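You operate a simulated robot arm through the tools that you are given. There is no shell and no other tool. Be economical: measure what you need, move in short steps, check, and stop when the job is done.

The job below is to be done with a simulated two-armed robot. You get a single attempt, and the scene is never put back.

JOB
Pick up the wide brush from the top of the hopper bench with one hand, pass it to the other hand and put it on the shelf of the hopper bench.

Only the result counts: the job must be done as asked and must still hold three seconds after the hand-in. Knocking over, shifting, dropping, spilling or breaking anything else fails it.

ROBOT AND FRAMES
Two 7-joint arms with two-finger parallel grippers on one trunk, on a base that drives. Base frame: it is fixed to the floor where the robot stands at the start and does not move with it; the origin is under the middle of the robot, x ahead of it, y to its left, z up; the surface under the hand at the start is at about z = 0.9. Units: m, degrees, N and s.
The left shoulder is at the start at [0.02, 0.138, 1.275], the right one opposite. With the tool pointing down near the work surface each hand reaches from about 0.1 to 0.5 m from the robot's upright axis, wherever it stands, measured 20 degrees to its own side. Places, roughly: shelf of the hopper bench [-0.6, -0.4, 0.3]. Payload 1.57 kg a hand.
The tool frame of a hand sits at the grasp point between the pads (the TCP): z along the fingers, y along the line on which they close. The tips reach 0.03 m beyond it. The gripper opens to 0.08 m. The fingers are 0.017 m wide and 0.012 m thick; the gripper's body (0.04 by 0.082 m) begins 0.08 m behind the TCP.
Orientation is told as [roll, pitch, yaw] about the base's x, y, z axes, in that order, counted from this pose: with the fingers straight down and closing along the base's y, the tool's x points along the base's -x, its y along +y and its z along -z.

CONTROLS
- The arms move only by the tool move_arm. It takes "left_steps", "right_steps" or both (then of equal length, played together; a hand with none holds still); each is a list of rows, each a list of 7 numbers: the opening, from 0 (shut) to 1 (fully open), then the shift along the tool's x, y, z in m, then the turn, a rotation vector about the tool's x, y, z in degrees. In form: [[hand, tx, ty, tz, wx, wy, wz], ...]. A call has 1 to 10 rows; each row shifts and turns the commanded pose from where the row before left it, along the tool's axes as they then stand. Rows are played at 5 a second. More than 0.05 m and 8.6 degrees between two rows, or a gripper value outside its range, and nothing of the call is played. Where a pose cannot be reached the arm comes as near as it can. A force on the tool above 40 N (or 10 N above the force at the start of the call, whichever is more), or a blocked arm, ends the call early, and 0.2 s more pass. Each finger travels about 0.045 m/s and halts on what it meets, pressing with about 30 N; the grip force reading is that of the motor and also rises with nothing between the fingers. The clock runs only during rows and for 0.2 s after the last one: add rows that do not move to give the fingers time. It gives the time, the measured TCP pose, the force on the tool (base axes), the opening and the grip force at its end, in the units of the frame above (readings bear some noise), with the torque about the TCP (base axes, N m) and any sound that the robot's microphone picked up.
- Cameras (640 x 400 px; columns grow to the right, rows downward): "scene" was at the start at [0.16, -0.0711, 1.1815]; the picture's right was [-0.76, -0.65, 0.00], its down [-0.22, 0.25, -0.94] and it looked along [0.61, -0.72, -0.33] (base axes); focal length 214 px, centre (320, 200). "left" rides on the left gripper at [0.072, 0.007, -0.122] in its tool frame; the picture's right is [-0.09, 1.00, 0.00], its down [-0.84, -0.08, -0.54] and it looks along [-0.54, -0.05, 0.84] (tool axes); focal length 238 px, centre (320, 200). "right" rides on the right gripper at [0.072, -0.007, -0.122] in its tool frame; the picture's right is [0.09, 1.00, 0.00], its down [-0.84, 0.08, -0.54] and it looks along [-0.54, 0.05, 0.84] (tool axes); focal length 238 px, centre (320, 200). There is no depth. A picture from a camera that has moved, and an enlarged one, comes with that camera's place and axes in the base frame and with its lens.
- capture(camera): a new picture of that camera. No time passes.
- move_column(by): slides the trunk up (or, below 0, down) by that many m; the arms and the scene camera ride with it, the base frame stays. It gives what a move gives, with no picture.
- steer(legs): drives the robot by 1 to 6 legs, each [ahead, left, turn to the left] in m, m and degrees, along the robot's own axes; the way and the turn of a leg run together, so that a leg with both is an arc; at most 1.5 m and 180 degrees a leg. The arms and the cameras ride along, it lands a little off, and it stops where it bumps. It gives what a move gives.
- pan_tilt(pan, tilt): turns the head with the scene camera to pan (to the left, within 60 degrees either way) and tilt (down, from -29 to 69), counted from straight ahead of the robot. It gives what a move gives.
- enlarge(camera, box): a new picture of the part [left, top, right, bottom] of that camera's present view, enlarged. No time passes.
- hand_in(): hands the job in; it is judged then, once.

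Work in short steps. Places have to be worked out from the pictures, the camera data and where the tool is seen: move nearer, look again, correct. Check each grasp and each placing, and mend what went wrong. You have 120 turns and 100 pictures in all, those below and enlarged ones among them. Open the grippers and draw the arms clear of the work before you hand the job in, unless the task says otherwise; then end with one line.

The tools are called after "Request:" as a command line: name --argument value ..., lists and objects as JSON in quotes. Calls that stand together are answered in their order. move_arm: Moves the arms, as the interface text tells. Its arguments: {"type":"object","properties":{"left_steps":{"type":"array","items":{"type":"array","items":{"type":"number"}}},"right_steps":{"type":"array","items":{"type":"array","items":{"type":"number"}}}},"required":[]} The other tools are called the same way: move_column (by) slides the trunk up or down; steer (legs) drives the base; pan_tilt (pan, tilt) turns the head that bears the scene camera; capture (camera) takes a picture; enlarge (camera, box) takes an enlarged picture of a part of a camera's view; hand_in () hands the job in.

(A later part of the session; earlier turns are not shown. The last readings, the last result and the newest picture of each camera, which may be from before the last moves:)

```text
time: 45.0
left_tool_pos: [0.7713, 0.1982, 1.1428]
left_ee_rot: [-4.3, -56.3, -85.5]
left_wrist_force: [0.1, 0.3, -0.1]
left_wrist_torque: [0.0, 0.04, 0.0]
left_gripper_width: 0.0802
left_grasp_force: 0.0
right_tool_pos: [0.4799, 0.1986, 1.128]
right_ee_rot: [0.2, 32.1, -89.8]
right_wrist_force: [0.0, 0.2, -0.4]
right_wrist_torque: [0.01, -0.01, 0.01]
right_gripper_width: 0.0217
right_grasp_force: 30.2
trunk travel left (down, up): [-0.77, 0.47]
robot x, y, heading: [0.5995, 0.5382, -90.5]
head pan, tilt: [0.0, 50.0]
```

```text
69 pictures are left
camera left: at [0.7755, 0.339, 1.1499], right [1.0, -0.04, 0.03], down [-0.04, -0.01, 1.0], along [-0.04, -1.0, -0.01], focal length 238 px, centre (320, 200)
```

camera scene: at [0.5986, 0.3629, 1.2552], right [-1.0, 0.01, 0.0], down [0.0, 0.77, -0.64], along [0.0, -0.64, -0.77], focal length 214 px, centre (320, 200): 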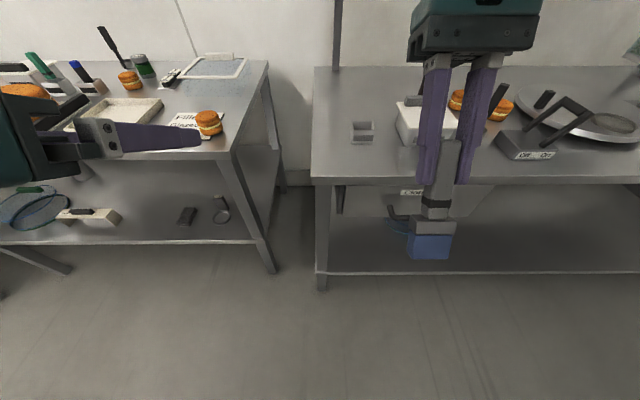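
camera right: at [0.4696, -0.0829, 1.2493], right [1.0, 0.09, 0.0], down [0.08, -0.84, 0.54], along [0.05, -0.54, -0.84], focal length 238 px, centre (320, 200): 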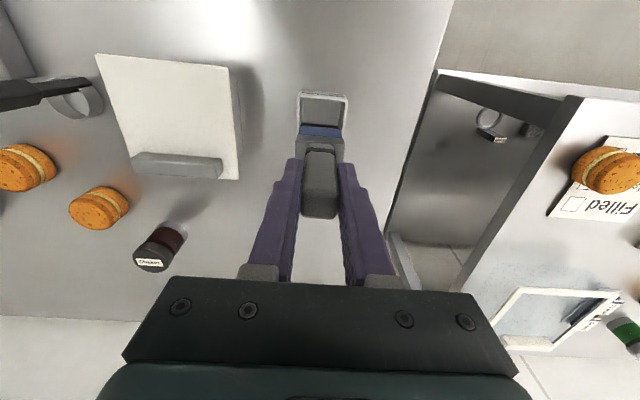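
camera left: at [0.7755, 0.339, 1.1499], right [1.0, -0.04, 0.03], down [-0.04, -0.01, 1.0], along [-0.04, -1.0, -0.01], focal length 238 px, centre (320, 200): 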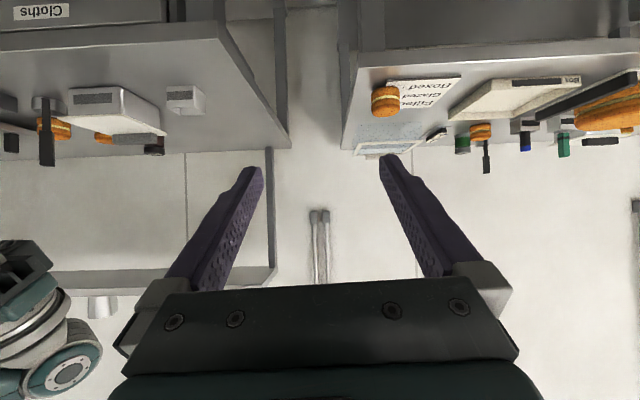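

The brush is clearly held with its head exposed. I'll bring the right hand to the centreline further forward, retract the left slightly, and square up the left's orientation.

Request:
move_arm --left_steps '[[1, 0.0145, 0, -0.0224, -0.3, -0.9, 1.2], [1, 0.0145, 0, -0.0224, -0.3, -0.8, 1.3], [1, 0, 0, 0, 0, 0, 0], [1, 0, 0, 0, 0, 0, 0], [1, 0, 0, 0, 0, 0, 0], [1, 0, 0, 0, 0, 0, 0]]' --right_steps '[[0, -0.0187, 0.024, -0.0117, 0, 0, 0], [0, -0.0187, 0.024, -0.0117, 0, 0, 0], [0, -0.0187, 0.024, -0.0117, 0, 0, 0], [0, -0.0187, 0.024, -0.0117, 0, 0, 0], [0, -0.0187, 0.024, -0.0117, 0, 0, 0], [0, 0, 0, 0, 0, 0, 0]]'

Request:
capture --camera "scene"

```text
time: 46.4
left_tool_pos: [0.7673, 0.2383, 1.1236]
left_ee_rot: [0.2, -58.2, -90.2]
left_wrist_force: [0.5, -0.8, -0.6]
left_wrist_torque: [-0.03, 0.0, 0.0]
left_gripper_width: 0.08
left_grasp_force: 0.1
left hand out of reach, approached as far as the arm can: row 1, 2
right_tool_pos: [0.5432, 0.197, 1.1515]
right_ee_rot: [0.2, 32.0, -89.9]
right_wrist_force: [0.0, 1.1, -1.1]
right_wrist_torque: [-0.05, 0.0, 0.03]
right_gripper_width: 0.0216
right_grasp_force: 30.0
right hand out of reach, approached as far as the arm can: row 1, 2, 3, 4, 5
trunk travel left (down, up): [-0.77, 0.47]
robot x, y, heading: [0.6022, 0.5388, -90.5]
head pan, tilt: [0.0, 50.0]
```

```text
68 pictures are left
camera scene: at [0.5986, 0.3628, 1.2552], right [-1.0, 0.01, 0.0], down [0.0, 0.77, -0.64], along [0.0, -0.64, -0.77], focal length 214 px, centre (320, 200)
```

scene: 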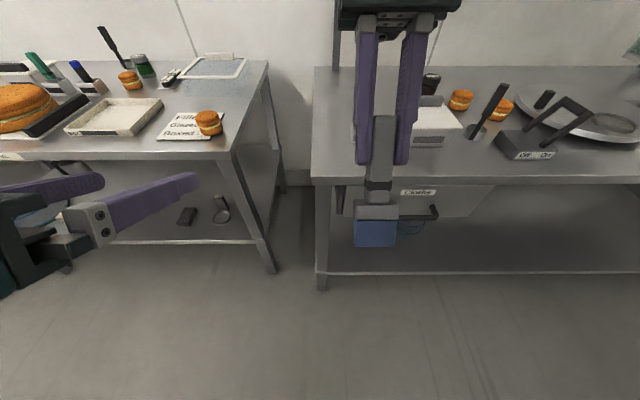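

Reach is limited with both hands in the sagittal plane. New plan: right hand vertical but yawed −45°, and the left comes in from the left-front at −45° yaw, which is easier on both arms. First the right hand.

Request:
move_arm --right_steps '[[0, 0, 0, 0, 0, -8, 0], [0, 0, 0, 0, 0, -8, 0], [0, 0, 0, 0, 0, -8, 0], [0, 0, 0, 0, 0, -8, 0], [0, 0, 0, 0, 0, 0, 8], [0, 0, 0, 0, 0, 0, 8], [0, 0, 0, 0, 0, 0, 8], [0, 0, 0, 0, 0, 0, 8], [0, 0, 0, 0, 0, 0, 8], [0, 0, 0, 0, 0, 0, 5]]'

```text
time: 48.6
left_tool_pos: [0.7669, 0.2376, 1.1233]
left_ee_rot: [0.3, -58.3, -90.1]
left_wrist_force: [-1.0, 0.2, 0.5]
left_wrist_torque: [0.02, 0.02, -0.02]
left_gripper_width: 0.0801
left_grasp_force: 0.1
right_tool_pos: [0.5826, 0.1, 1.1407]
right_ee_rot: [0.1, 0.2, -135.1]
right_wrist_force: [0.1, 0.7, -0.4]
right_wrist_torque: [0.0, -0.01, 0.0]
right_gripper_width: 0.0216
right_grasp_force: 30.1
right hand out of reach, approached as far as the arm can: row 1, 2, 3, 4
trunk travel left (down, up): [-0.77, 0.47]
robot x, y, heading: [0.6026, 0.5406, -90.4]
head pan, tilt: [0.0, 50.0]
```

The right hand is now vertical at [0.583, 0.100, 1.141], yawed −45°. Now yaw the left hand by −45° too and look.

Request:
move_arm --left_steps '[[1, 0, 0, 0, 6.36, 0, 3.97], [1, 0, 0, 0, 6.36, 0, 3.97], [1, 0, 0, 0, 6.36, 0, 3.97], [1, 0, 0, 0, 6.36, 0, 3.97], [1, 0, 0, 0, 6.36, 0, 3.97], [1, 0, 0, 0, 6.36, 0, 3.97]]'

Request:
capture --camera "scene"

```text
time: 50.0
left_tool_pos: [0.768, 0.2365, 1.1234]
left_ee_rot: [0.4, -58.1, -135.3]
left_wrist_force: [-0.1, -0.5, -0.3]
left_wrist_torque: [-0.03, 0.03, -0.01]
left_gripper_width: 0.0798
left_grasp_force: 0.0
right_tool_pos: [0.583, 0.1001, 1.1409]
right_ee_rot: [0.0, 0.2, -135.1]
right_wrist_force: [0.6, 0.6, -1.0]
right_wrist_torque: [0.0, -0.02, 0.02]
right_gripper_width: 0.0216
right_grasp_force: 29.7
trunk travel left (down, up): [-0.77, 0.47]
robot x, y, heading: [0.6016, 0.5413, -90.6]
head pan, tilt: [0.0, 50.0]
```

```text
67 pictures are left
camera scene: at [0.5986, 0.3628, 1.2552], right [-1.0, 0.01, 0.0], down [0.0, 0.77, -0.64], along [0.0, -0.64, -0.77], focal length 214 px, centre (320, 200)
```

scene: 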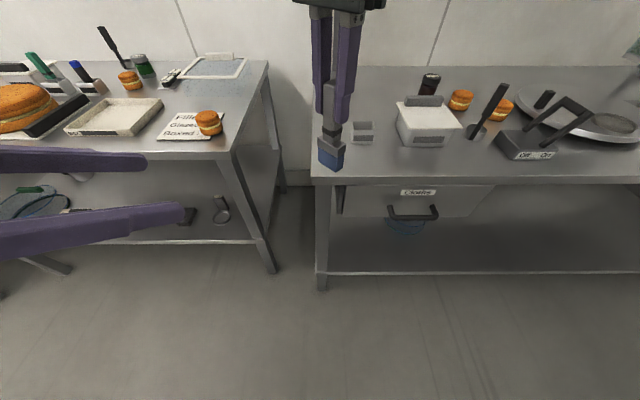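

That works well. Pitch the left to −75° and move to a pre-grasp point 0.10 m behind the brush head along its fingers.

Request:
move_arm --left_steps '[[1, 0, 0, 0, 0, -8.4, 0], [1, 0, 0, 0, 0, -8.4, 0], [1, -0.005, -0.0115, 0.01, 0, 0, 0], [1, -0.005, -0.0115, 0.01, 0, 0, 0], [1, -0.0056, -0.0113, 0.01, 0, 0, 0], [1, 0, 0, 0.034, 0, 0, 0], [1, 0, 0, 0.034, 0, 0, 0], [1, 0, 0, 0.0335, 0, 0, 0], [1, 0, 0, 0, 0, 0, 0]]'

Request:
capture --camera "scene"

Request:
capture --camera "left"

```text
time: 52.0
left_tool_pos: [0.6502, 0.167, 1.1035]
left_ee_rot: [0.7, -74.9, -135.6]
left_wrist_force: [0.0, 0.1, -0.5]
left_wrist_torque: [0.0, 0.01, -0.02]
left_gripper_width: 0.0798
left_grasp_force: 0.2
right_tool_pos: [0.5836, 0.0998, 1.1395]
right_ee_rot: [0.0, 0.1, -135.0]
right_wrist_force: [0.1, -0.4, -1.3]
right_wrist_torque: [0.0, 0.03, -0.02]
right_gripper_width: 0.0216
right_grasp_force: 30.1
trunk travel left (down, up): [-0.77, 0.47]
robot x, y, heading: [0.6002, 0.5377, -90.2]
head pan, tilt: [0.0, 50.0]
```

```text
66 pictures are left
camera scene: at [0.5986, 0.3628, 1.2552], right [-1.0, 0.01, 0.0], down [0.0, 0.77, -0.64], along [0.0, -0.64, -0.77], focal length 214 px, centre (320, 200)
```

scene: 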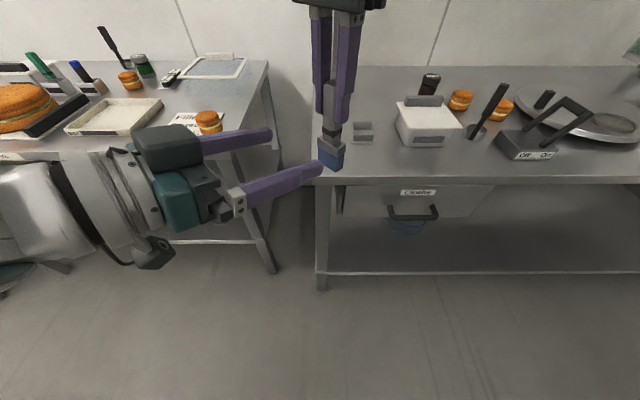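

```text
65 pictures are left
camera left: at [0.751, 0.2589, 1.0652], right [0.69, -0.72, 0.09], down [0.16, 0.27, 0.95], along [-0.71, -0.64, 0.3], focal length 238 px, centre (320, 200)
```

left: 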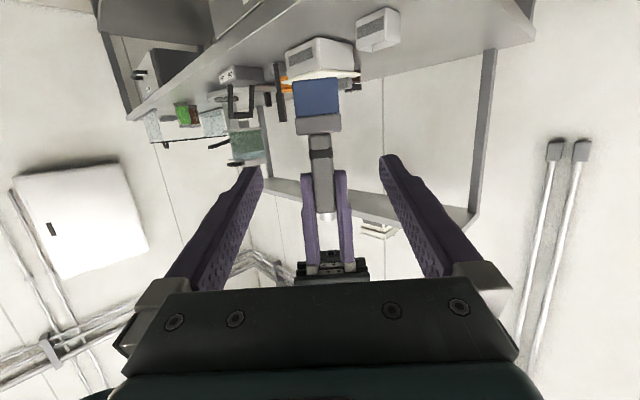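

Brush head is centred between the left fingers. Advancing to put the pads around the head block (z≈1.074).

Request:
move_arm --left_steps '[[1, 0.0013, 0, 0.033, 0, 0, 0], [1, 0.0013, 0, 0.033, 0, 0, 0], [1, 0.0013, 0, 0.033, 0, 0, 0], [1, 0, 0, 0, 0, 0, 0]]'

Request:
capture --camera "left"

Request:
enlarge --camera "scene" --box '[240, 60, 400, 220]'

```text
time: 53.0
left_tool_pos: [0.5822, 0.1011, 1.0754]
left_ee_rot: [0.9, -74.8, -135.9]
left_wrist_force: [0.5, -0.1, 0.4]
left_wrist_torque: [0.01, 0.03, -0.06]
left_gripper_width: 0.0797
left_grasp_force: 0.0
right_tool_pos: [0.5834, 0.1, 1.1396]
right_ee_rot: [0.1, 0.0, -135.0]
right_wrist_force: [-0.6, -0.3, -1.0]
right_wrist_torque: [-0.03, -0.02, 0.0]
right_gripper_width: 0.0217
right_grasp_force: 30.0
trunk travel left (down, up): [-0.77, 0.47]
robot x, y, heading: [0.6041, 0.5362, -90.3]
head pan, tilt: [0.0, 50.0]
```

```text
64 pictures are left
camera left: at [0.6829, 0.1923, 1.0369], right [0.69, -0.72, 0.09], down [0.16, 0.27, 0.95], along [-0.71, -0.64, 0.3], focal length 238 px, centre (320, 200)
```

left: 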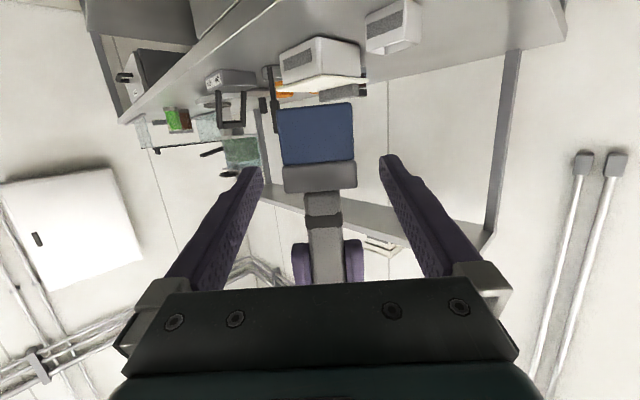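

```text
2.50 times, centred on (320, 140) of scene
camera zoom: at [0.5986, 0.3628, 1.2552], right [-1.0, 0.01, 0.0], down [0.0, 0.77, -0.64], along [0.0, -0.64, -0.77], focal length 536 px, centre (320, 350)
```

zoom: 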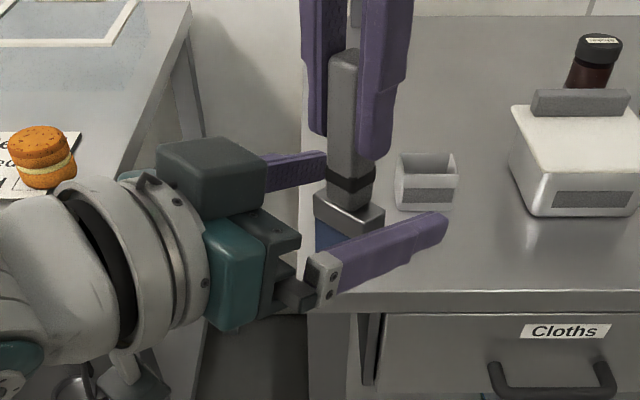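

The block is about 6 mm below the finger line; I'll lower the left by 6 mm and close.

Request:
move_arm --left_steps '[[1, 0.0058, 0, 0.0016, 0, 0, 0], [0.6, 0, 0, 0, 0, 0, 0], [0.3, 0, 0, 0, 0, 0, 0], [0, 0, 0, 0, 0, 0, 0], [0, 0, 0, 0, 0, 0, 0], [0, 0, 0, 0, 0, 0, 0]]'

Request:
capture --camera "left"

```text
time: 54.4
left_tool_pos: [0.5845, 0.1013, 1.069]
left_ee_rot: [0.6, -74.8, -135.5]
left_wrist_force: [1.3, -3.6, -0.7]
left_wrist_torque: [0.14, 0.06, 0.01]
left_gripper_width: 0.0415
left_grasp_force: 29.7
right_tool_pos: [0.5822, 0.1004, 1.1389]
right_ee_rot: [-0.1, 0.3, -135.0]
right_wrist_force: [-1.6, 3.8, 1.1]
right_wrist_torque: [0.1, 0.04, 0.03]
right_gripper_width: 0.0214
right_grasp_force: 30.4
trunk travel left (down, up): [-0.77, 0.47]
robot x, y, heading: [0.6034, 0.5418, -90.2]
head pan, tilt: [0.0, 50.0]
```

```text
62 pictures are left
camera left: at [0.6835, 0.1925, 1.0304], right [0.69, -0.72, 0.09], down [0.16, 0.27, 0.95], along [-0.71, -0.64, 0.3], focal length 238 px, centre (320, 200)
```

left: 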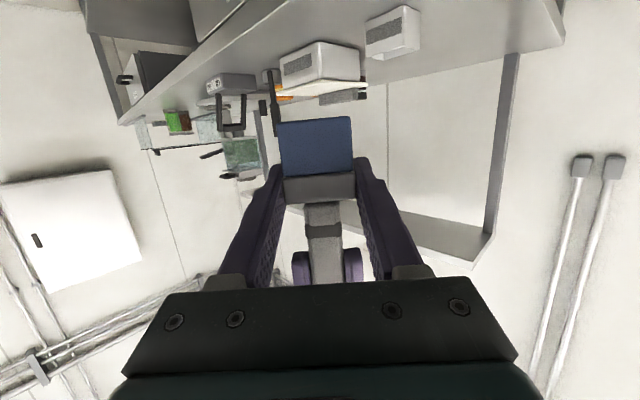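

The left hand grips the head block (0.0415 m, 30 N). Now open the right hand and withdraw it straight up.

Request:
move_arm --right_steps '[[0.4, 0, 0, 0, 0, 0, 0], [0.7, 0, 0, 0, 0, 0, 0], [1, 0, 0, 0, 0, 0, 0], [1, 0, 0, 0, 0, 0, 0], [1, 0, 0, -0.02, 0, 0, 0], [1, 0, 0, -0.03, 0, 0, 0], [1, 0, 0, -0.03, 0, 0, 0]]'

Request:
capture --camera "scene"

Request:
capture --camera "left"

```text
time: 56.0
left_tool_pos: [0.5822, 0.1008, 1.0681]
left_ee_rot: [0.6, -74.9, -135.6]
left_wrist_force: [-0.2, 0.6, -1.0]
left_wrist_torque: [0.0, 0.0, -0.03]
left_gripper_width: 0.0413
left_grasp_force: 29.6
right_tool_pos: [0.5859, 0.1021, 1.2086]
right_ee_rot: [-0.3, 0.4, -134.7]
right_wrist_force: [-0.2, -0.1, -0.3]
right_wrist_torque: [0.0, 0.03, 0.01]
right_gripper_width: 0.0799
right_grasp_force: 0.1
right hand out of reach, approached as far as the arm can: row 5
trunk travel left (down, up): [-0.77, 0.47]
robot x, y, heading: [0.6024, 0.5393, -90.3]
head pan, tilt: [0.0, 50.0]
```

```text
61 pictures are left
camera scene: at [0.5987, 0.3629, 1.2551], right [-1.0, 0.01, 0.0], down [0.0, 0.77, -0.64], along [0.0, -0.64, -0.77], focal length 214 px, centre (320, 200)
```

scene: 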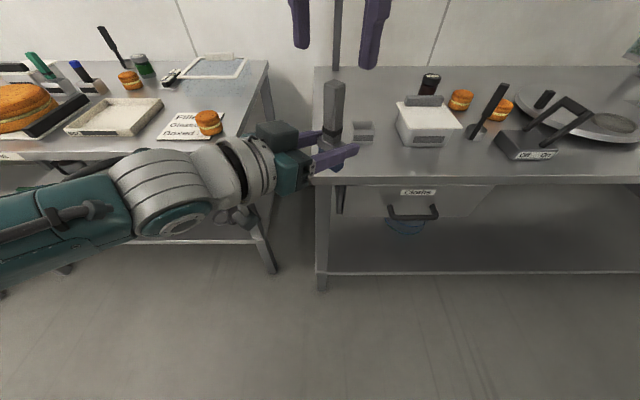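

```text
60 pictures are left
camera left: at [0.6832, 0.1927, 1.0304], right [0.69, -0.72, 0.09], down [0.16, 0.27, 0.95], along [-0.71, -0.64, 0.3], focal length 238 px, centre (320, 200)
```

left: 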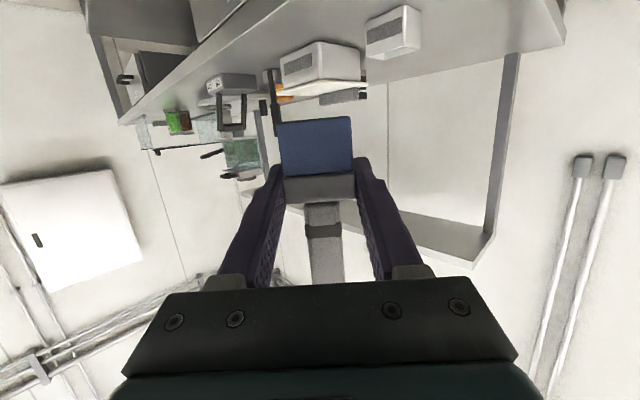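

Hand-over is done; the left holds the brush securely. I'll back off a little and stow the right arm to its side.

Request:
steer --legs '[[-0.2, 0, 0]]'

Request:
move_arm --right_steps '[[1, 0, 0, 0, 0, 0, -8], [1, 0, 0, 0, 0, 0, -8], [1, 0, 0, 0, 0, 0, -8], [1, 0, 0, 0, 0, 0, -8], [1, 0, 0, 0, 0, 0, -8], [1, 0, 0, 0, 0, 0, -5], [1, 0.03, -0.03, 0, 0, 0, 0], [1, 0.03, -0.03, 0, 0, 0, 0], [1, 0.03, -0.03, 0, 0, 4, 0], [1, 0.03, -0.03, 0, 0, 4, 0]]'

Request:
move_arm --right_steps '[[1, 0.02, -0.04, 0, 0, 4, 0], [1, 0.02, -0.04, 0, 0, 4, 0], [1, 0.02, -0.04, 0, 0, 4, 0], [1, 0.02, -0.04, 0, 0, 4, 0], [1, 0.02, -0.02, 0, 0, 4, 0]]'

```text
time: 57.6
left_tool_pos: [0.5854, 0.2993, 1.0685]
left_ee_rot: [0.6, -74.9, -135.4]
left_wrist_force: [-0.3, -0.5, -0.9]
left_wrist_torque: [-0.02, 0.03, -0.02]
left_gripper_width: 0.0415
left_grasp_force: 30.0
right_tool_pos: [0.5873, 0.2991, 1.2091]
right_ee_rot: [-0.4, 0.5, -134.6]
right_wrist_force: [0.6, -0.8, -1.0]
right_wrist_torque: [-0.01, -0.01, -0.01]
right_gripper_width: 0.0797
right_grasp_force: 0.1
trunk travel left (down, up): [-0.77, 0.47]
robot x, y, heading: [0.605, 0.7388, -90.3]
head pan, tilt: [0.0, 50.0]
```

```text
time: 59.8
left_tool_pos: [0.5856, 0.2997, 1.0688]
left_ee_rot: [0.7, -74.9, -135.4]
left_wrist_force: [0.2, 1.1, -0.6]
left_wrist_torque: [0.0, -0.01, 0.01]
left_gripper_width: 0.0417
left_grasp_force: 30.3
right_tool_pos: [0.5216, 0.3139, 1.2004]
right_ee_rot: [0.2, 11.0, -88.6]
right_wrist_force: [-0.8, 0.0, 0.0]
right_wrist_torque: [-0.01, 0.03, 0.04]
right_gripper_width: 0.08
right_grasp_force: 0.0
right hand out of reach, approached as far as the arm can: row 7, 8, 9, 10
trunk travel left (down, up): [-0.77, 0.47]
robot x, y, heading: [0.6006, 0.7407, -89.9]
head pan, tilt: [0.0, 50.0]
```

```text
time: 61.0
left_tool_pos: [0.5859, 0.2994, 1.0683]
left_ee_rot: [0.6, -74.9, -135.4]
left_wrist_force: [-0.4, -0.3, -0.4]
left_wrist_torque: [0.02, -0.01, 0.03]
left_gripper_width: 0.0414
left_grasp_force: 30.5
right_tool_pos: [0.4117, 0.3388, 1.2122]
right_ee_rot: [0.2, 22.7, -88.9]
right_wrist_force: [-0.3, 0.5, 0.8]
right_wrist_torque: [-0.04, 0.04, 0.0]
right_gripper_width: 0.0802
right_grasp_force: 0.0
right hand out of reach, approached as far as the arm can: row 1, 2, 3, 4, 5
trunk travel left (down, up): [-0.77, 0.47]
robot x, y, heading: [0.6029, 0.7363, -90.1]
head pan, tilt: [0.0, 50.0]
```

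Continue the right arm towards its original side pose.

Request:
move_arm --right_steps '[[1, 0.0, -0.04, 0.02, 0, 4, 0], [1, 0.0, -0.03, 0.02, 0, 4, 0], [1, 0.0, 0, 0.02, 0, 0, 0]]'

```text
time: 61.8
left_tool_pos: [0.5848, 0.2994, 1.0687]
left_ee_rot: [0.7, -74.9, -135.4]
left_wrist_force: [-0.9, 1.1, 0.7]
left_wrist_torque: [0.0, 0.02, 0.0]
left_gripper_width: 0.0414
left_grasp_force: 29.9
right_tool_pos: [0.3818, 0.3366, 1.2005]
right_ee_rot: [0.0, 21.9, -88.9]
right_wrist_force: [0.4, 0.3, -0.8]
right_wrist_torque: [0.04, 0.02, 0.04]
right_gripper_width: 0.0799
right_grasp_force: 0.0
right hand out of reach, approached as far as the arm can: row 1, 2, 3
trunk travel left (down, up): [-0.77, 0.47]
robot x, y, heading: [0.5982, 0.735, -90.1]
head pan, tilt: [0.0, 50.0]
```

Needs more pitch to fold in close. Add it.

Request:
move_arm --right_steps '[[1, 0, 0, 0, 0, 6, 0], [1, 0, 0, 0, 0, 6, 0], [1, 0, 0, -0.02, 0, 6, 0], [1, 0, 0, -0.02, 0, 0, 0], [1, 0, 0, 0, 0, 0, 0]]'

Request:
pan_tilt --pan -30 --tilt 50

Request:
capture --camera "scene"

```text
time: 63.0
left_tool_pos: [0.5841, 0.2994, 1.0691]
left_ee_rot: [0.8, -74.9, -135.4]
left_wrist_force: [-0.3, -0.3, 0.5]
left_wrist_torque: [-0.01, -0.04, 0.01]
left_gripper_width: 0.0414
left_grasp_force: 30.4
right_tool_pos: [0.3871, 0.33, 1.2294]
right_ee_rot: [-0.2, 20.4, -87.9]
right_wrist_force: [-0.1, -0.6, -0.7]
right_wrist_torque: [0.02, -0.01, 0.04]
right_gripper_width: 0.0803
right_grasp_force: 0.0
right hand out of reach, approached as far as the arm can: row 1, 2, 3, 4
trunk travel left (down, up): [-0.77, 0.47]
robot x, y, heading: [0.5999, 0.7394, -90.1]
head pan, tilt: [0.0, 50.0]
```

```text
time: 63.9
left_tool_pos: [0.5847, 0.3003, 1.0678]
left_ee_rot: [0.7, -74.9, -135.4]
left_wrist_force: [-0.4, -0.7, -0.1]
left_wrist_torque: [-0.02, 0.02, -0.02]
left_gripper_width: 0.0414
left_grasp_force: 29.7
right_tool_pos: [0.3857, 0.3303, 1.229]
right_ee_rot: [-0.1, 20.5, -87.9]
right_wrist_force: [0.0, 0.0, 0.3]
right_wrist_torque: [0.02, -0.04, 0.0]
right_gripper_width: 0.0799
right_grasp_force: 0.1
trunk travel left (down, up): [-0.77, 0.47]
robot x, y, heading: [0.601, 0.7324, -90.0]
head pan, tilt: [-30.0, 50.0]
```

```text
59 pictures are left
camera scene: at [0.5616, 0.5717, 1.2552], right [-0.87, 0.5, 0.0], down [0.38, 0.66, -0.64], along [-0.32, -0.56, -0.77], focal length 214 px, centre (320, 200)
```

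scene: 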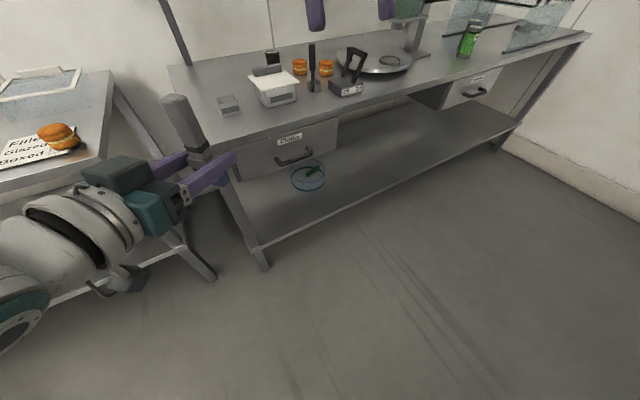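

I'll bring the command back toward the originally reachable pose (right 0.3, forward 0.15, pitch 32).

Request:
move_arm --right_steps '[[1, 0, 0.02, 0, 0, -7, 0], [1, 0, 0.02, 0, 0, -7, 0], [1, 0, 0.02, 0, 0, -7, 0], [1, 0.02, 0.01, -0.02, 0, 0, 0], [1, 0.02, 0.01, -0.02, 0, 0, 0], [1, 0, 0, 0, 0, 0, 0], [1, 0, 0, 0, 0, 0, 0]]'

```text
time: 65.7
left_tool_pos: [0.5859, 0.2992, 1.0683]
left_ee_rot: [0.6, -74.8, -135.4]
left_wrist_force: [-0.3, -0.1, 0.8]
left_wrist_torque: [-0.01, -0.02, 0.02]
left_gripper_width: 0.0417
left_grasp_force: 30.1
right_tool_pos: [0.4713, 0.2822, 1.2492]
right_ee_rot: [0.0, 4.0, -88.4]
right_wrist_force: [-0.2, 0.0, -0.4]
right_wrist_torque: [0.01, 0.0, 0.01]
right_gripper_width: 0.0798
right_grasp_force: 0.1
right hand out of reach, approached as far as the arm can: row 1, 2, 3, 4, 5
trunk travel left (down, up): [-0.77, 0.47]
robot x, y, heading: [0.5972, 0.7386, -90.0]
head pan, tilt: [-30.0, 50.0]
stopped in row 7 (right hand): the arm was blocked; the commanded pose is now the measured one
```

Command reset to a reachable pose. I'll lower and go right first, then fold in reversing the path I came out on.

Request:
move_arm --right_steps '[[1, 0, -0.03, 0.02, 0, -2, 0], [1, 0.01, -0.02, 0.03, 0, -2, 0], [1, 0.03, 0, 0.03, 0, 0, 0], [1, 0.03, 0, 0.03, 0, 0, 0], [1, 0.03, 0, 0.01, 0, 0, 0], [1, 0.03, 0, 0, 0, 0, 0], [1, 0.03, 0, 0, 0, 0, 0]]'

```text
time: 67.3
left_tool_pos: [0.5848, 0.2991, 1.069]
left_ee_rot: [0.7, -74.9, -135.5]
left_wrist_force: [0.5, -0.8, -1.1]
left_wrist_torque: [-0.01, -0.04, 0.02]
left_gripper_width: 0.0416
left_grasp_force: 30.2
right_tool_pos: [0.4256, 0.2622, 1.12]
right_ee_rot: [-0.1, 0.0, -88.3]
right_wrist_force: [0.5, 0.0, 0.0]
right_wrist_torque: [-0.02, -0.03, 0.0]
right_gripper_width: 0.0799
right_grasp_force: 0.0
right hand out of reach, approached as far as the arm can: row 1, 2, 3, 4, 5, 6, 7
trunk travel left (down, up): [-0.77, 0.47]
robot x, y, heading: [0.5967, 0.7383, -90.1]
head pan, tilt: [-30.0, 50.0]
```

The right arm doesn't fold in. I'll look at its configuration.

Request:
pan_tilt --pan -45 --tilt 15

Request:
capture --camera "scene"

```text
time: 68.3
left_tool_pos: [0.5853, 0.2983, 1.0694]
left_ee_rot: [0.7, -74.8, -135.4]
left_wrist_force: [0.9, 0.1, 1.2]
left_wrist_torque: [0.0, 0.0, 0.0]
left_gripper_width: 0.0415
left_grasp_force: 29.7
right_tool_pos: [0.4234, 0.2632, 1.1188]
right_ee_rot: [0.0, -0.1, -88.3]
right_wrist_force: [0.8, 0.1, -0.1]
right_wrist_torque: [0.01, 0.07, -0.02]
right_gripper_width: 0.0802
right_grasp_force: 0.1
trunk travel left (down, up): [-0.77, 0.47]
robot x, y, heading: [0.5985, 0.7405, -90.0]
head pan, tilt: [-45.0, 15.0]
```

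```text
58 pictures are left
camera scene: at [0.534, 0.5724, 1.3088], right [-0.71, 0.71, 0.0], down [0.18, 0.18, -0.97], along [-0.68, -0.68, -0.26], focal length 214 px, centre (320, 200)
```

scene: 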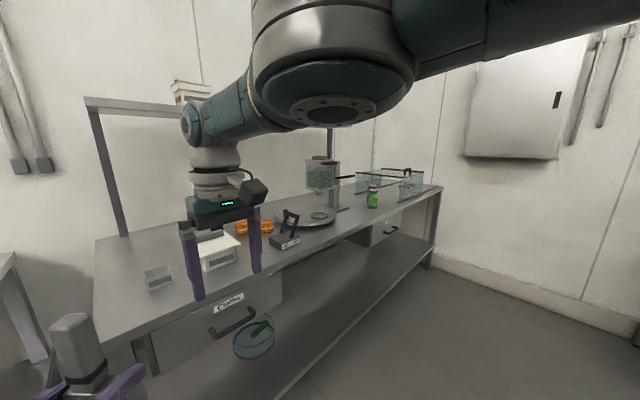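

The elbow sits out to the right; I'll sweep the hand further right to let the forearm unfold outward.

Request:
move_arm --right_steps '[[1, -0.02, -0.04, 0, 0, 0, 0], [1, -0.02, -0.04, 0, 0, 0, 0], [1, -0.02, -0.04, 0, 0, 0, 0], [1, -0.01, -0.04, 0, 0, 0, 0], [1, 0, -0.04, 0, 0, 0, 0], [1, 0, 0, 0, 0, 0, 0]]'

```text
time: 69.7
left_tool_pos: [0.5839, 0.2992, 1.0683]
left_ee_rot: [0.7, -74.9, -135.5]
left_wrist_force: [-0.1, 0.1, -0.4]
left_wrist_torque: [0.0, 0.0, 0.02]
left_gripper_width: 0.0417
left_grasp_force: 29.7
right_tool_pos: [0.2543, 0.2855, 1.1254]
right_ee_rot: [0.0, 0.0, -88.4]
right_wrist_force: [-0.1, -0.6, 0.1]
right_wrist_torque: [0.01, -0.05, -0.02]
right_gripper_width: 0.0799
right_grasp_force: 0.2
right hand out of reach, approached as far as the arm can: row 1, 2, 3, 4, 5
trunk travel left (down, up): [-0.77, 0.47]
robot x, y, heading: [0.6021, 0.7384, -90.2]
head pan, tilt: [-45.0, 15.0]
```

Now try pitching the fingers backward here and pulling back, as in the original rest pose.

Request:
move_arm --right_steps '[[1, 0, 0, -0.01, 0, 8, 0], [1, 0, 0, -0.01, 0, 8, 0], [1, 0, 0, -0.01, 0, 8, 0], [1, 0, 0, -0.01, 0, 8, 0], [1, 0, 0, 0, 0, 0, 0], [1, 0, 0, 0, 0, 0, 0]]'

```text
time: 71.1
left_tool_pos: [0.5844, 0.3005, 1.0687]
left_ee_rot: [0.7, -74.9, -135.4]
left_wrist_force: [0.1, -0.4, -0.7]
left_wrist_torque: [0.02, -0.01, 0.03]
left_gripper_width: 0.0415
left_grasp_force: 29.4
right_tool_pos: [0.2592, 0.3776, 1.1729]
right_ee_rot: [0.0, 28.0, -88.4]
right_wrist_force: [0.5, 0.5, -0.4]
right_wrist_torque: [0.01, -0.03, -0.02]
right_gripper_width: 0.0799
right_grasp_force: 0.1
right hand out of reach, approached as far as the arm can: row 1, 2, 3, 4
trunk travel left (down, up): [-0.77, 0.47]
robot x, y, heading: [0.6026, 0.7416, -90.0]
head pan, tilt: [-45.0, 15.0]
```

Progress (forward 0.36). Continue pitching and pulling up/back.

Request:
move_arm --right_steps '[[1, 0.02, 0, -0.02, 0, 6, 0], [1, 0.02, 0, -0.02, 0, 6, 0], [1, 0.02, 0, -0.02, 0, 0, 0], [1, 0, 0, 0, 0, 0, 0], [1, 0, 0, 0, 0, 0, 0]]'

```text
time: 72.3
left_tool_pos: [0.585, 0.2989, 1.0681]
left_ee_rot: [0.7, -74.9, -135.4]
left_wrist_force: [0.6, 0.7, -0.4]
left_wrist_torque: [-0.02, 0.01, 0.0]
left_gripper_width: 0.0415
left_grasp_force: 30.0
right_tool_pos: [0.2871, 0.4103, 1.2155]
right_ee_rot: [0.0, 40.4, -87.4]
right_wrist_force: [-0.8, 0.1, -0.3]
right_wrist_torque: [-0.02, 0.02, -0.02]
right_gripper_width: 0.0798
right_grasp_force: 0.1
right hand out of reach, approached as far as the arm can: row 1, 2
trunk travel left (down, up): [-0.77, 0.47]
robot x, y, heading: [0.6037, 0.7357, -90.3]
head pan, tilt: [-45.0, 15.0]
```

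Now in reach again; pull back.

Request:
move_arm --right_steps '[[1, 0.023, 0, 0.019, 0, 0, 0], [1, 0.023, 0, 0.019, 0, 0, 0], [1, 0.023, 0, 0.019, 0, 0, 0], [1, 0.023, 0, 0.019, 0, 0, 0], [1, 0.023, 0, 0.019, 0, 0, 0], [1, 0, 0, 0, 0, 0, 0]]'

```text
time: 72.8
left_tool_pos: [0.5852, 0.299, 1.0678]
left_ee_rot: [0.8, -74.8, -135.5]
left_wrist_force: [-0.3, 0.1, 0.7]
left_wrist_torque: [0.04, 0.03, 0.0]
left_gripper_width: 0.0414
left_grasp_force: 29.9
right_tool_pos: [0.285, 0.4631, 1.1862]
right_ee_rot: [0.1, 47.2, -87.3]
right_wrist_force: [0.4, -0.4, 0.4]
right_wrist_torque: [-0.01, 0.01, 0.0]
right_gripper_width: 0.08
right_grasp_force: 0.1
trunk travel left (down, up): [-0.77, 0.47]
robot x, y, heading: [0.5998, 0.7385, -89.9]
head pan, tilt: [-45.0, 15.0]
stopped in row 2 (right hand): the arm was blocked; the commanded pose is now the measured one
```

Request:
move_arm --right_steps '[[1, 0.02, 0, 0.01, 0, -3, 0], [1, 0.02, 0, 0.01, 0, -3, 0], [1, 0.02, 0, 0.01, 0, -3, 0], [1, 0.02, 0, 0.01, 0, -3, 0], [1, 0.02, 0, 0.01, 0, 0, 0], [1, 0.02, 0, 0.01, 0, 0, 0]]'

Request:
capture --camera "scene"

```text
time: 74.2
left_tool_pos: [0.5852, 0.2988, 1.0689]
left_ee_rot: [0.6, -74.9, -135.3]
left_wrist_force: [0.4, -0.4, 0.1]
left_wrist_torque: [-0.02, 0.01, 0.02]
left_gripper_width: 0.0415
left_grasp_force: 30.3
right_tool_pos: [0.2777, 0.5934, 1.2179]
right_ee_rot: [0.1, 35.0, -87.5]
right_wrist_force: [-0.5, -1.2, -0.2]
right_wrist_torque: [-0.01, 0.01, 0.01]
right_gripper_width: 0.0801
right_grasp_force: 0.0
trunk travel left (down, up): [-0.77, 0.47]
robot x, y, heading: [0.6011, 0.7357, -90.2]
head pan, tilt: [-45.0, 15.0]
```

```text
57 pictures are left
camera scene: at [0.5339, 0.5724, 1.3089], right [-0.71, 0.71, 0.0], down [0.18, 0.18, -0.97], along [-0.68, -0.68, -0.26], focal length 214 px, centre (320, 200)
```

scene: 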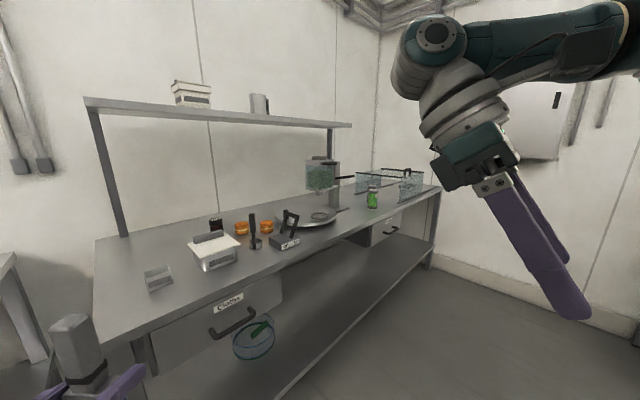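

The right arm is folded away. Now turn the left hand to point straight ahead, shifting it left.

Request:
move_arm --left_steps '[[0, 0, 0.02, 0, -7.25, 0, -1.95], [0, 0, 0.02, 0, -7.25, 0, -1.95], [0, 0, 0.02, 0, -7.25, 0, -1.95], [0, 0, 0.02, 0, -7.25, 0, -1.95], [0, 0, 0.02, 0, -7.25, 0, -1.95], [0, 0, 0.02, 0, -7.25, 0, -1.95]]'

```text
time: 75.8
left_tool_pos: [0.7325, 0.2481, 1.0589]
left_ee_rot: [26.1, -73.4, -114.6]
left_wrist_force: [1.4, -0.4, -0.1]
left_wrist_torque: [0.0, 0.01, -0.04]
left_gripper_width: 0.0415
left_grasp_force: 29.9
right_tool_pos: [0.2773, 0.5923, 1.2187]
right_ee_rot: [0.1, 35.2, -87.3]
right_wrist_force: [-0.4, 1.0, -0.3]
right_wrist_torque: [-0.04, -0.01, -0.01]
right_gripper_width: 0.0799
right_grasp_force: 0.0
trunk travel left (down, up): [-0.77, 0.47]
robot x, y, heading: [0.6012, 0.7362, -89.9]
head pan, tilt: [-45.0, 15.0]
stopped in row 6 (left hand): the arm was blocked; the commanded pose is now the measured one
```

Nearly there (fingers point forward, 15° down). Now pitch the fingers down by 40° so the brush leans near flat.

Request:
move_arm --left_steps '[[0, 0, 0, 0, 0, 8, 0], [0, 0, 0, 0, 0, 8, 0], [0, 0, 0, 0, 0, 8, 0], [0, 0, 0, 0, 0, 8, 0], [0, 0, 0, 0, 0, 8, 0]]'

Request:
pan_tilt --pan 10 --tilt 45

Request:
capture --camera "scene"

```text
time: 77.0
left_tool_pos: [0.7297, 0.2489, 1.0592]
left_ee_rot: [8.0, -34.6, -94.2]
left_wrist_force: [-0.1, 1.2, -2.1]
left_wrist_torque: [-0.01, -0.03, 0.03]
left_gripper_width: 0.0416
left_grasp_force: 29.7
right_tool_pos: [0.2775, 0.5927, 1.218]
right_ee_rot: [0.1, 35.1, -87.4]
right_wrist_force: [0.3, 0.5, 0.8]
right_wrist_torque: [0.04, 0.02, -0.02]
right_gripper_width: 0.0801
right_grasp_force: 0.1
trunk travel left (down, up): [-0.77, 0.47]
robot x, y, heading: [0.6032, 0.7373, -90.0]
head pan, tilt: [-45.0, 15.0]
```

```text
time: 78.2
left_tool_pos: [0.7286, 0.2496, 1.0594]
left_ee_rot: [8.1, -34.8, -94.0]
left_wrist_force: [0.3, 0.1, -1.5]
left_wrist_torque: [0.02, 0.01, -0.02]
left_gripper_width: 0.0413
left_grasp_force: 30.3
right_tool_pos: [0.2786, 0.5921, 1.2178]
right_ee_rot: [0.0, 35.0, -87.4]
right_wrist_force: [0.1, -0.6, 0.4]
right_wrist_torque: [-0.02, 0.02, -0.02]
right_gripper_width: 0.0802
right_grasp_force: 0.0
trunk travel left (down, up): [-0.77, 0.47]
robot x, y, heading: [0.5995, 0.736, -90.3]
head pan, tilt: [10.0, 45.0]
```

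```text
56 pictures are left
camera scene: at [0.6141, 0.5582, 1.2621], right [-0.99, -0.17, 0.0], down [-0.12, 0.7, -0.71], along [0.12, -0.7, -0.71], focal length 214 px, centre (320, 200)
```

scene: 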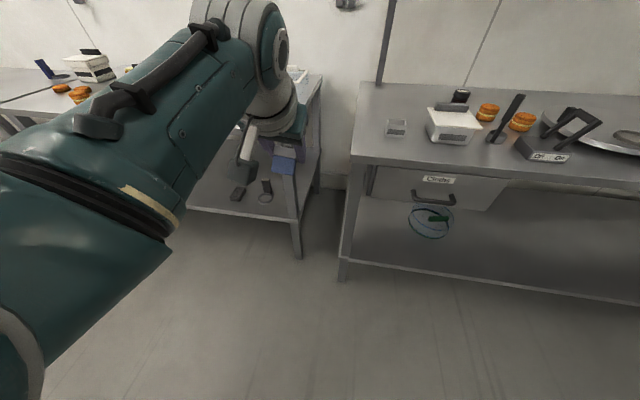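

Correct the small roll, then drive sideways to be in front of the empty, drawer-free part of the shelf (x≈−0.45 for the left hand).

Request:
move_arm --left_steps '[[0, 0, 0, 0, 5.7, 0, -3.3], [0, 0, 0, 0, 0, 0, 0]]'

Request:
steer --legs '[[0, -1.18, 0]]'

Request:
pan_tilt --pan 0 --tilt 40

Request:
capture --camera "scene"

```text
time: 78.8
left_tool_pos: [0.7284, 0.2497, 1.0585]
left_ee_rot: [0.0, -34.9, -90.0]
left_wrist_force: [0.7, 0.4, -1.6]
left_wrist_torque: [-0.01, -0.02, 0.04]
left_gripper_width: 0.0415
left_grasp_force: 30.4
right_tool_pos: [0.2778, 0.5932, 1.218]
right_ee_rot: [0.1, 35.1, -87.5]
right_wrist_force: [0.0, 0.3, -0.4]
right_wrist_torque: [-0.04, -0.01, -0.03]
right_gripper_width: 0.08
right_grasp_force: 0.0
trunk travel left (down, up): [-0.77, 0.47]
robot x, y, heading: [0.6015, 0.7384, -89.9]
head pan, tilt: [10.0, 45.0]
```

```text
time: 84.8
left_tool_pos: [-0.4593, 0.2574, 1.0588]
left_ee_rot: [0.0, -35.0, -90.9]
left_wrist_force: [0.1, 0.6, -1.6]
left_wrist_torque: [0.02, 0.0, -0.01]
left_gripper_width: 0.0415
left_grasp_force: 29.6
right_tool_pos: [-0.906, 0.6069, 1.2178]
right_ee_rot: [0.1, 35.1, -88.2]
right_wrist_force: [0.1, -0.3, -0.7]
right_wrist_torque: [0.0, 0.01, 0.0]
right_gripper_width: 0.0799
right_grasp_force: 0.1
trunk travel left (down, up): [-0.77, 0.47]
robot x, y, heading: [-0.5784, 0.7476, -90.9]
head pan, tilt: [10.0, 45.0]
```

```text
time: 85.6
left_tool_pos: [-0.4587, 0.2572, 1.0601]
left_ee_rot: [0.0, -35.0, -90.7]
left_wrist_force: [0.7, -0.4, -1.4]
left_wrist_torque: [-0.01, -0.02, 0.02]
left_gripper_width: 0.0413
left_grasp_force: 30.5
right_tool_pos: [-0.9047, 0.6079, 1.2179]
right_ee_rot: [0.1, 35.1, -88.1]
right_wrist_force: [0.6, -1.0, -0.4]
right_wrist_torque: [0.02, 0.0, 0.0]
right_gripper_width: 0.0801
right_grasp_force: 0.1
trunk travel left (down, up): [-0.77, 0.47]
robot x, y, heading: [-0.5784, 0.7466, -90.8]
head pan, tilt: [0.0, 40.0]
```

```text
55 pictures are left
camera scene: at [-0.5835, 0.5633, 1.2693], right [-1.0, 0.01, 0.0], down [0.01, 0.64, -0.77], along [-0.01, -0.77, -0.64], focal length 214 px, centre (320, 200)
```

scene: 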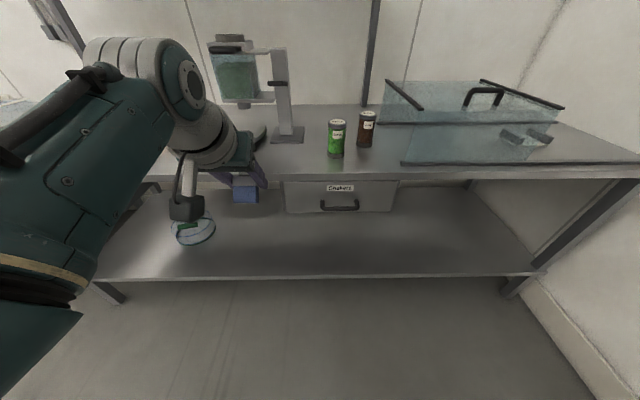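

The Shakers drawer is at x −0.46…−0.85 and the bowl at x≈0.17; the free drawer-less gap is around x=−0.2. Shift left by 0.26 and lower the trunk.

Request:
steer --legs '[[0, 0.26, 0.8]]'

Request:
move_column --by -0.6

Request:
pan_tilt --pan 0 --tilt 20

Request:
capture --camera "scene"

Request:
capture --camera "left"

```text
time: 87.4
left_tool_pos: [-0.1892, 0.2589, 1.0589]
left_ee_rot: [0.0, -35.0, -90.0]
left_wrist_force: [0.4, 0.0, 0.1]
left_wrist_torque: [0.01, -0.02, -0.01]
left_gripper_width: 0.0413
left_grasp_force: 30.1
right_tool_pos: [-0.6412, 0.6, 1.2182]
right_ee_rot: [0.1, 35.0, -87.4]
right_wrist_force: [0.8, -0.5, 0.2]
right_wrist_torque: [-0.01, 0.03, 0.01]
right_gripper_width: 0.08
right_grasp_force: 0.0
trunk travel left (down, up): [-0.77, 0.47]
robot x, y, heading: [-0.3156, 0.7479, -89.9]
head pan, tilt: [0.0, 40.0]
```

```text
refused: -0.6 is not a number from -0.4 to 0.4
```

```text
time: 88.3
left_tool_pos: [-0.19, 0.2572, 1.0588]
left_ee_rot: [0.1, -35.0, -90.0]
left_wrist_force: [0.1, 0.4, -1.1]
left_wrist_torque: [0.03, 0.02, 0.03]
left_gripper_width: 0.0414
left_grasp_force: 30.3
right_tool_pos: [-0.6406, 0.6006, 1.2188]
right_ee_rot: [0.0, 35.1, -87.3]
right_wrist_force: [0.8, 0.4, -0.3]
right_wrist_torque: [0.02, 0.02, 0.01]
right_gripper_width: 0.0798
right_grasp_force: 0.0
trunk travel left (down, up): [-0.77, 0.47]
robot x, y, heading: [-0.3177, 0.7473, -90.1]
head pan, tilt: [0.0, 20.0]
```

```text
54 pictures are left
camera scene: at [-0.3185, 0.5531, 1.3007], right [-1.0, 0.0, 0.0], down [0.0, 0.34, -0.94], along [0.0, -0.94, -0.34], focal length 214 px, centre (320, 200)
```

scene: 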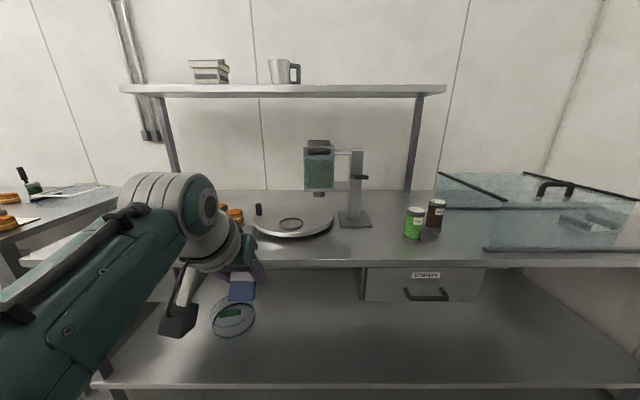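

```text
53 pictures are left
camera left: at [-0.1838, 0.3863, 1.1174], right [1.0, -0.07, 0.05], down [-0.08, -0.38, 0.92], along [-0.05, -0.92, -0.38], focal length 238 px, centre (320, 200)
```

left: 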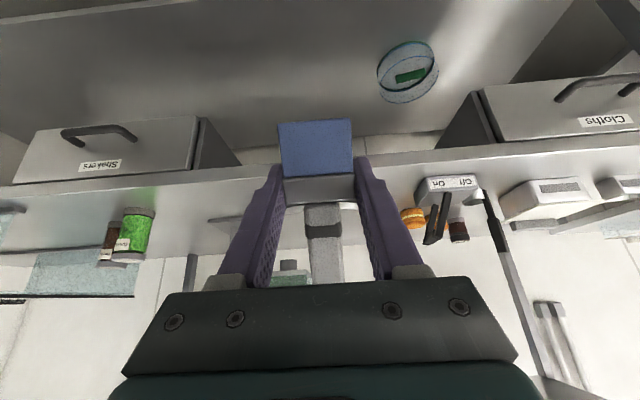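

All the left arm's links are still outside the bench edge. Lower the trunk in two steps.

Request:
move_column --by -0.4

Request:
move_column --by -0.22

Request:
capture --camera "scene"

Request:
capture --camera "left"

```text
time: 92.1
left_tool_pos: [-0.1897, 0.2578, 0.6598]
left_ee_rot: [0.1, -34.9, -90.0]
left_wrist_force: [0.3, 0.3, -0.6]
left_wrist_torque: [0.0, -0.01, 0.01]
left_gripper_width: 0.0415
left_grasp_force: 30.3
right_tool_pos: [-0.6405, 0.6014, 0.8179]
right_ee_rot: [0.1, 35.1, -87.2]
right_wrist_force: [-0.1, 0.4, -0.7]
right_wrist_torque: [-0.04, 0.0, -0.01]
right_gripper_width: 0.0802
right_grasp_force: 0.1
trunk travel left (down, up): [-0.37, 0.87]
robot x, y, heading: [-0.3202, 0.7473, -90.2]
head pan, tilt: [0.0, 20.0]
```

```text
time: 94.4
left_tool_pos: [-0.189, 0.2567, 0.439]
left_ee_rot: [0.0, -35.0, -90.0]
left_wrist_force: [0.3, 0.5, -1.0]
left_wrist_torque: [0.01, 0.0, 0.0]
left_gripper_width: 0.0414
left_grasp_force: 30.1
right_tool_pos: [-0.6406, 0.6004, 0.5974]
right_ee_rot: [0.1, 35.0, -87.3]
right_wrist_force: [0.2, -0.4, -0.3]
right_wrist_torque: [-0.01, -0.04, 0.0]
right_gripper_width: 0.0799
right_grasp_force: 0.0
trunk travel left (down, up): [-0.15, 1.09]
robot x, y, heading: [-0.3198, 0.7475, -89.9]
head pan, tilt: [0.0, 20.0]
```

```text
52 pictures are left
camera scene: at [-0.3185, 0.5531, 0.6808], right [-1.0, 0.0, 0.0], down [0.0, 0.34, -0.94], along [0.0, -0.94, -0.34], focal length 214 px, centre (320, 200)
```

scene: 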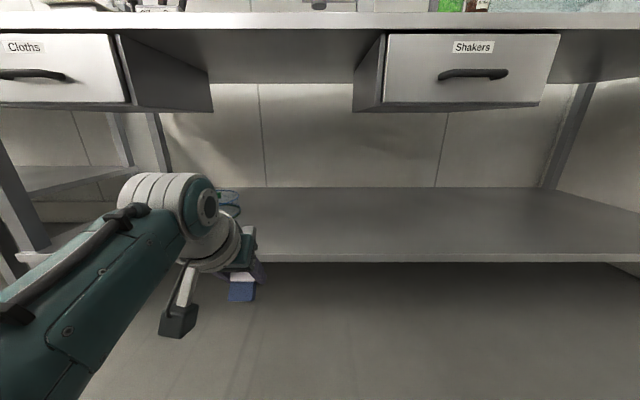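

```text
51 pictures are left
camera left: at [-0.1838, 0.3863, 0.4975], right [1.0, -0.07, 0.05], down [-0.08, -0.38, 0.92], along [-0.05, -0.92, -0.38], focal length 238 px, centre (320, 200)
```

left: 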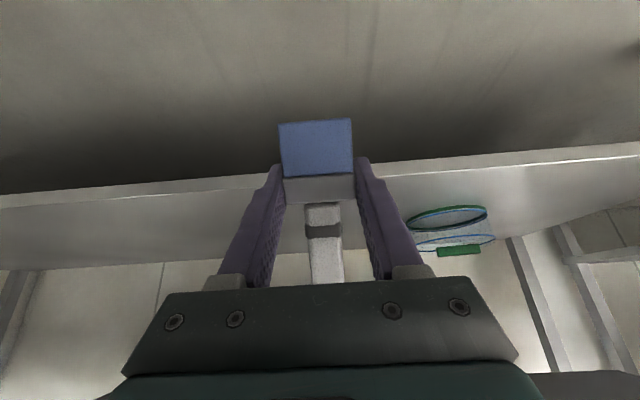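

Shelf front edge is at y≈0, top z≈0.316. To keep the folded right arm clear of the Shakers drawer I'll approach turned 20° right; first pitch the left fingers to ~75° down, then shift and turn.

Request:
move_arm --left_steps '[[0, 0, 0, 0, 0, 7, 0], [0, 0, 0, 0, 0, 7, 0], [0, 0, 0, 0, 0, 6, 0], [0, 0, 0, 0, 0, 0, 0]]'

Request:
steer --legs '[[0, 0.308, 0], [0, 0, -20]]'

Request:
capture --camera "scene"

```text
time: 95.4
left_tool_pos: [-0.1902, 0.2577, 0.4391]
left_ee_rot: [0.0, -14.9, -89.8]
left_wrist_force: [-0.3, 0.3, -0.9]
left_wrist_torque: [0.01, 0.02, 0.01]
left_gripper_width: 0.0416
left_grasp_force: 29.8
right_tool_pos: [-0.6412, 0.6006, 0.5985]
right_ee_rot: [0.1, 35.1, -87.3]
right_wrist_force: [0.6, 0.6, 0.8]
right_wrist_torque: [-0.01, -0.02, 0.03]
right_gripper_width: 0.0799
right_grasp_force: 0.0
trunk travel left (down, up): [-0.15, 1.09]
robot x, y, heading: [-0.3147, 0.7451, -90.1]
head pan, tilt: [0.0, 20.0]
```

```text
time: 98.6
left_tool_pos: [-0.0645, 0.2435, 0.4398]
left_ee_rot: [0.0, -15.0, -110.2]
left_wrist_force: [-0.6, 0.5, -0.9]
left_wrist_torque: [-0.01, 0.0, 0.0]
left_gripper_width: 0.0413
left_grasp_force: 29.7
right_tool_pos: [-0.3708, 0.7212, 0.597]
right_ee_rot: [0.1, 35.1, -107.5]
right_wrist_force: [0.1, 0.7, 0.6]
right_wrist_torque: [0.01, 0.0, 0.01]
right_gripper_width: 0.08
right_grasp_force: 0.0
trunk travel left (down, up): [-0.15, 1.09]
robot x, y, heading: [-0.0178, 0.7465, -110.0]
head pan, tilt: [0.0, 20.0]
```

```text
50 pictures are left
camera scene: at [-0.0838, 0.5647, 0.6807], right [-0.94, 0.34, 0.0], down [0.12, 0.32, -0.94], along [-0.32, -0.88, -0.34], focal length 214 px, centre (320, 200)
```

scene: 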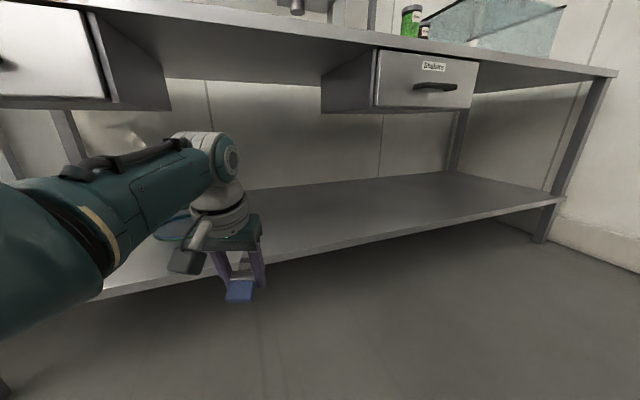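

Clear view: the wrist is well below the bench top and no drawer is in line. Advance 0.25 m and check.

Request:
steer --legs '[[0.25, 0, 0]]'

Request:
capture --camera "scene"

Request:
capture --camera "left"

```text
time: 100.4
left_tool_pos: [-0.148, 0.0126, 0.4393]
left_ee_rot: [0.0, -15.0, -110.0]
left_wrist_force: [0.0, -0.4, -1.0]
left_wrist_torque: [-0.02, 0.01, -0.01]
left_gripper_width: 0.0418
left_grasp_force: 29.3
right_tool_pos: [-0.4548, 0.4895, 0.5989]
right_ee_rot: [0.1, 35.1, -107.4]
right_wrist_force: [0.4, -0.8, 0.4]
right_wrist_torque: [0.02, -0.01, 0.02]
right_gripper_width: 0.0799
right_grasp_force: 0.2
trunk travel left (down, up): [-0.15, 1.09]
robot x, y, heading: [-0.1021, 0.5151, -110.1]
head pan, tilt: [0.0, 20.0]
```

```text
49 pictures are left
camera scene: at [-0.1679, 0.3344, 0.6806], right [-0.94, 0.34, 0.0], down [0.12, 0.32, -0.94], along [-0.32, -0.88, -0.34], focal length 214 px, centre (320, 200)
```

scene: 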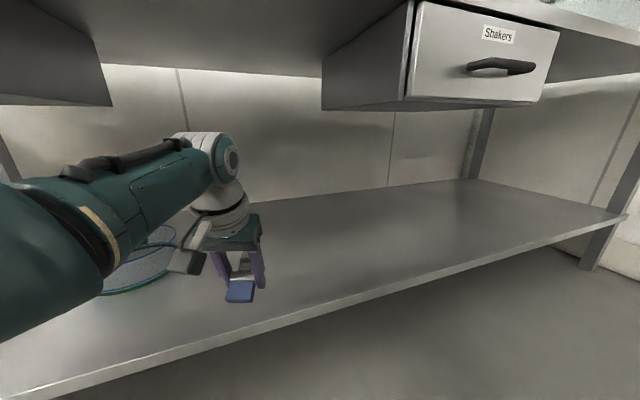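

```text
48 pictures are left
camera left: at [-0.1083, 0.1059, 0.5373], right [0.91, -0.42, 0.02], down [-0.3, -0.6, 0.74], along [-0.3, -0.68, -0.67], focal length 238 px, centre (320, 200)
```

left: 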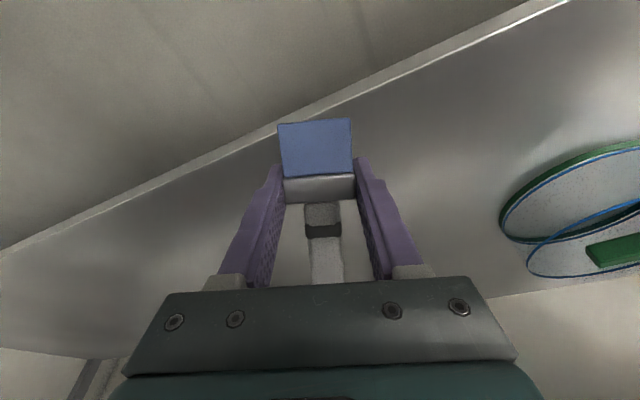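

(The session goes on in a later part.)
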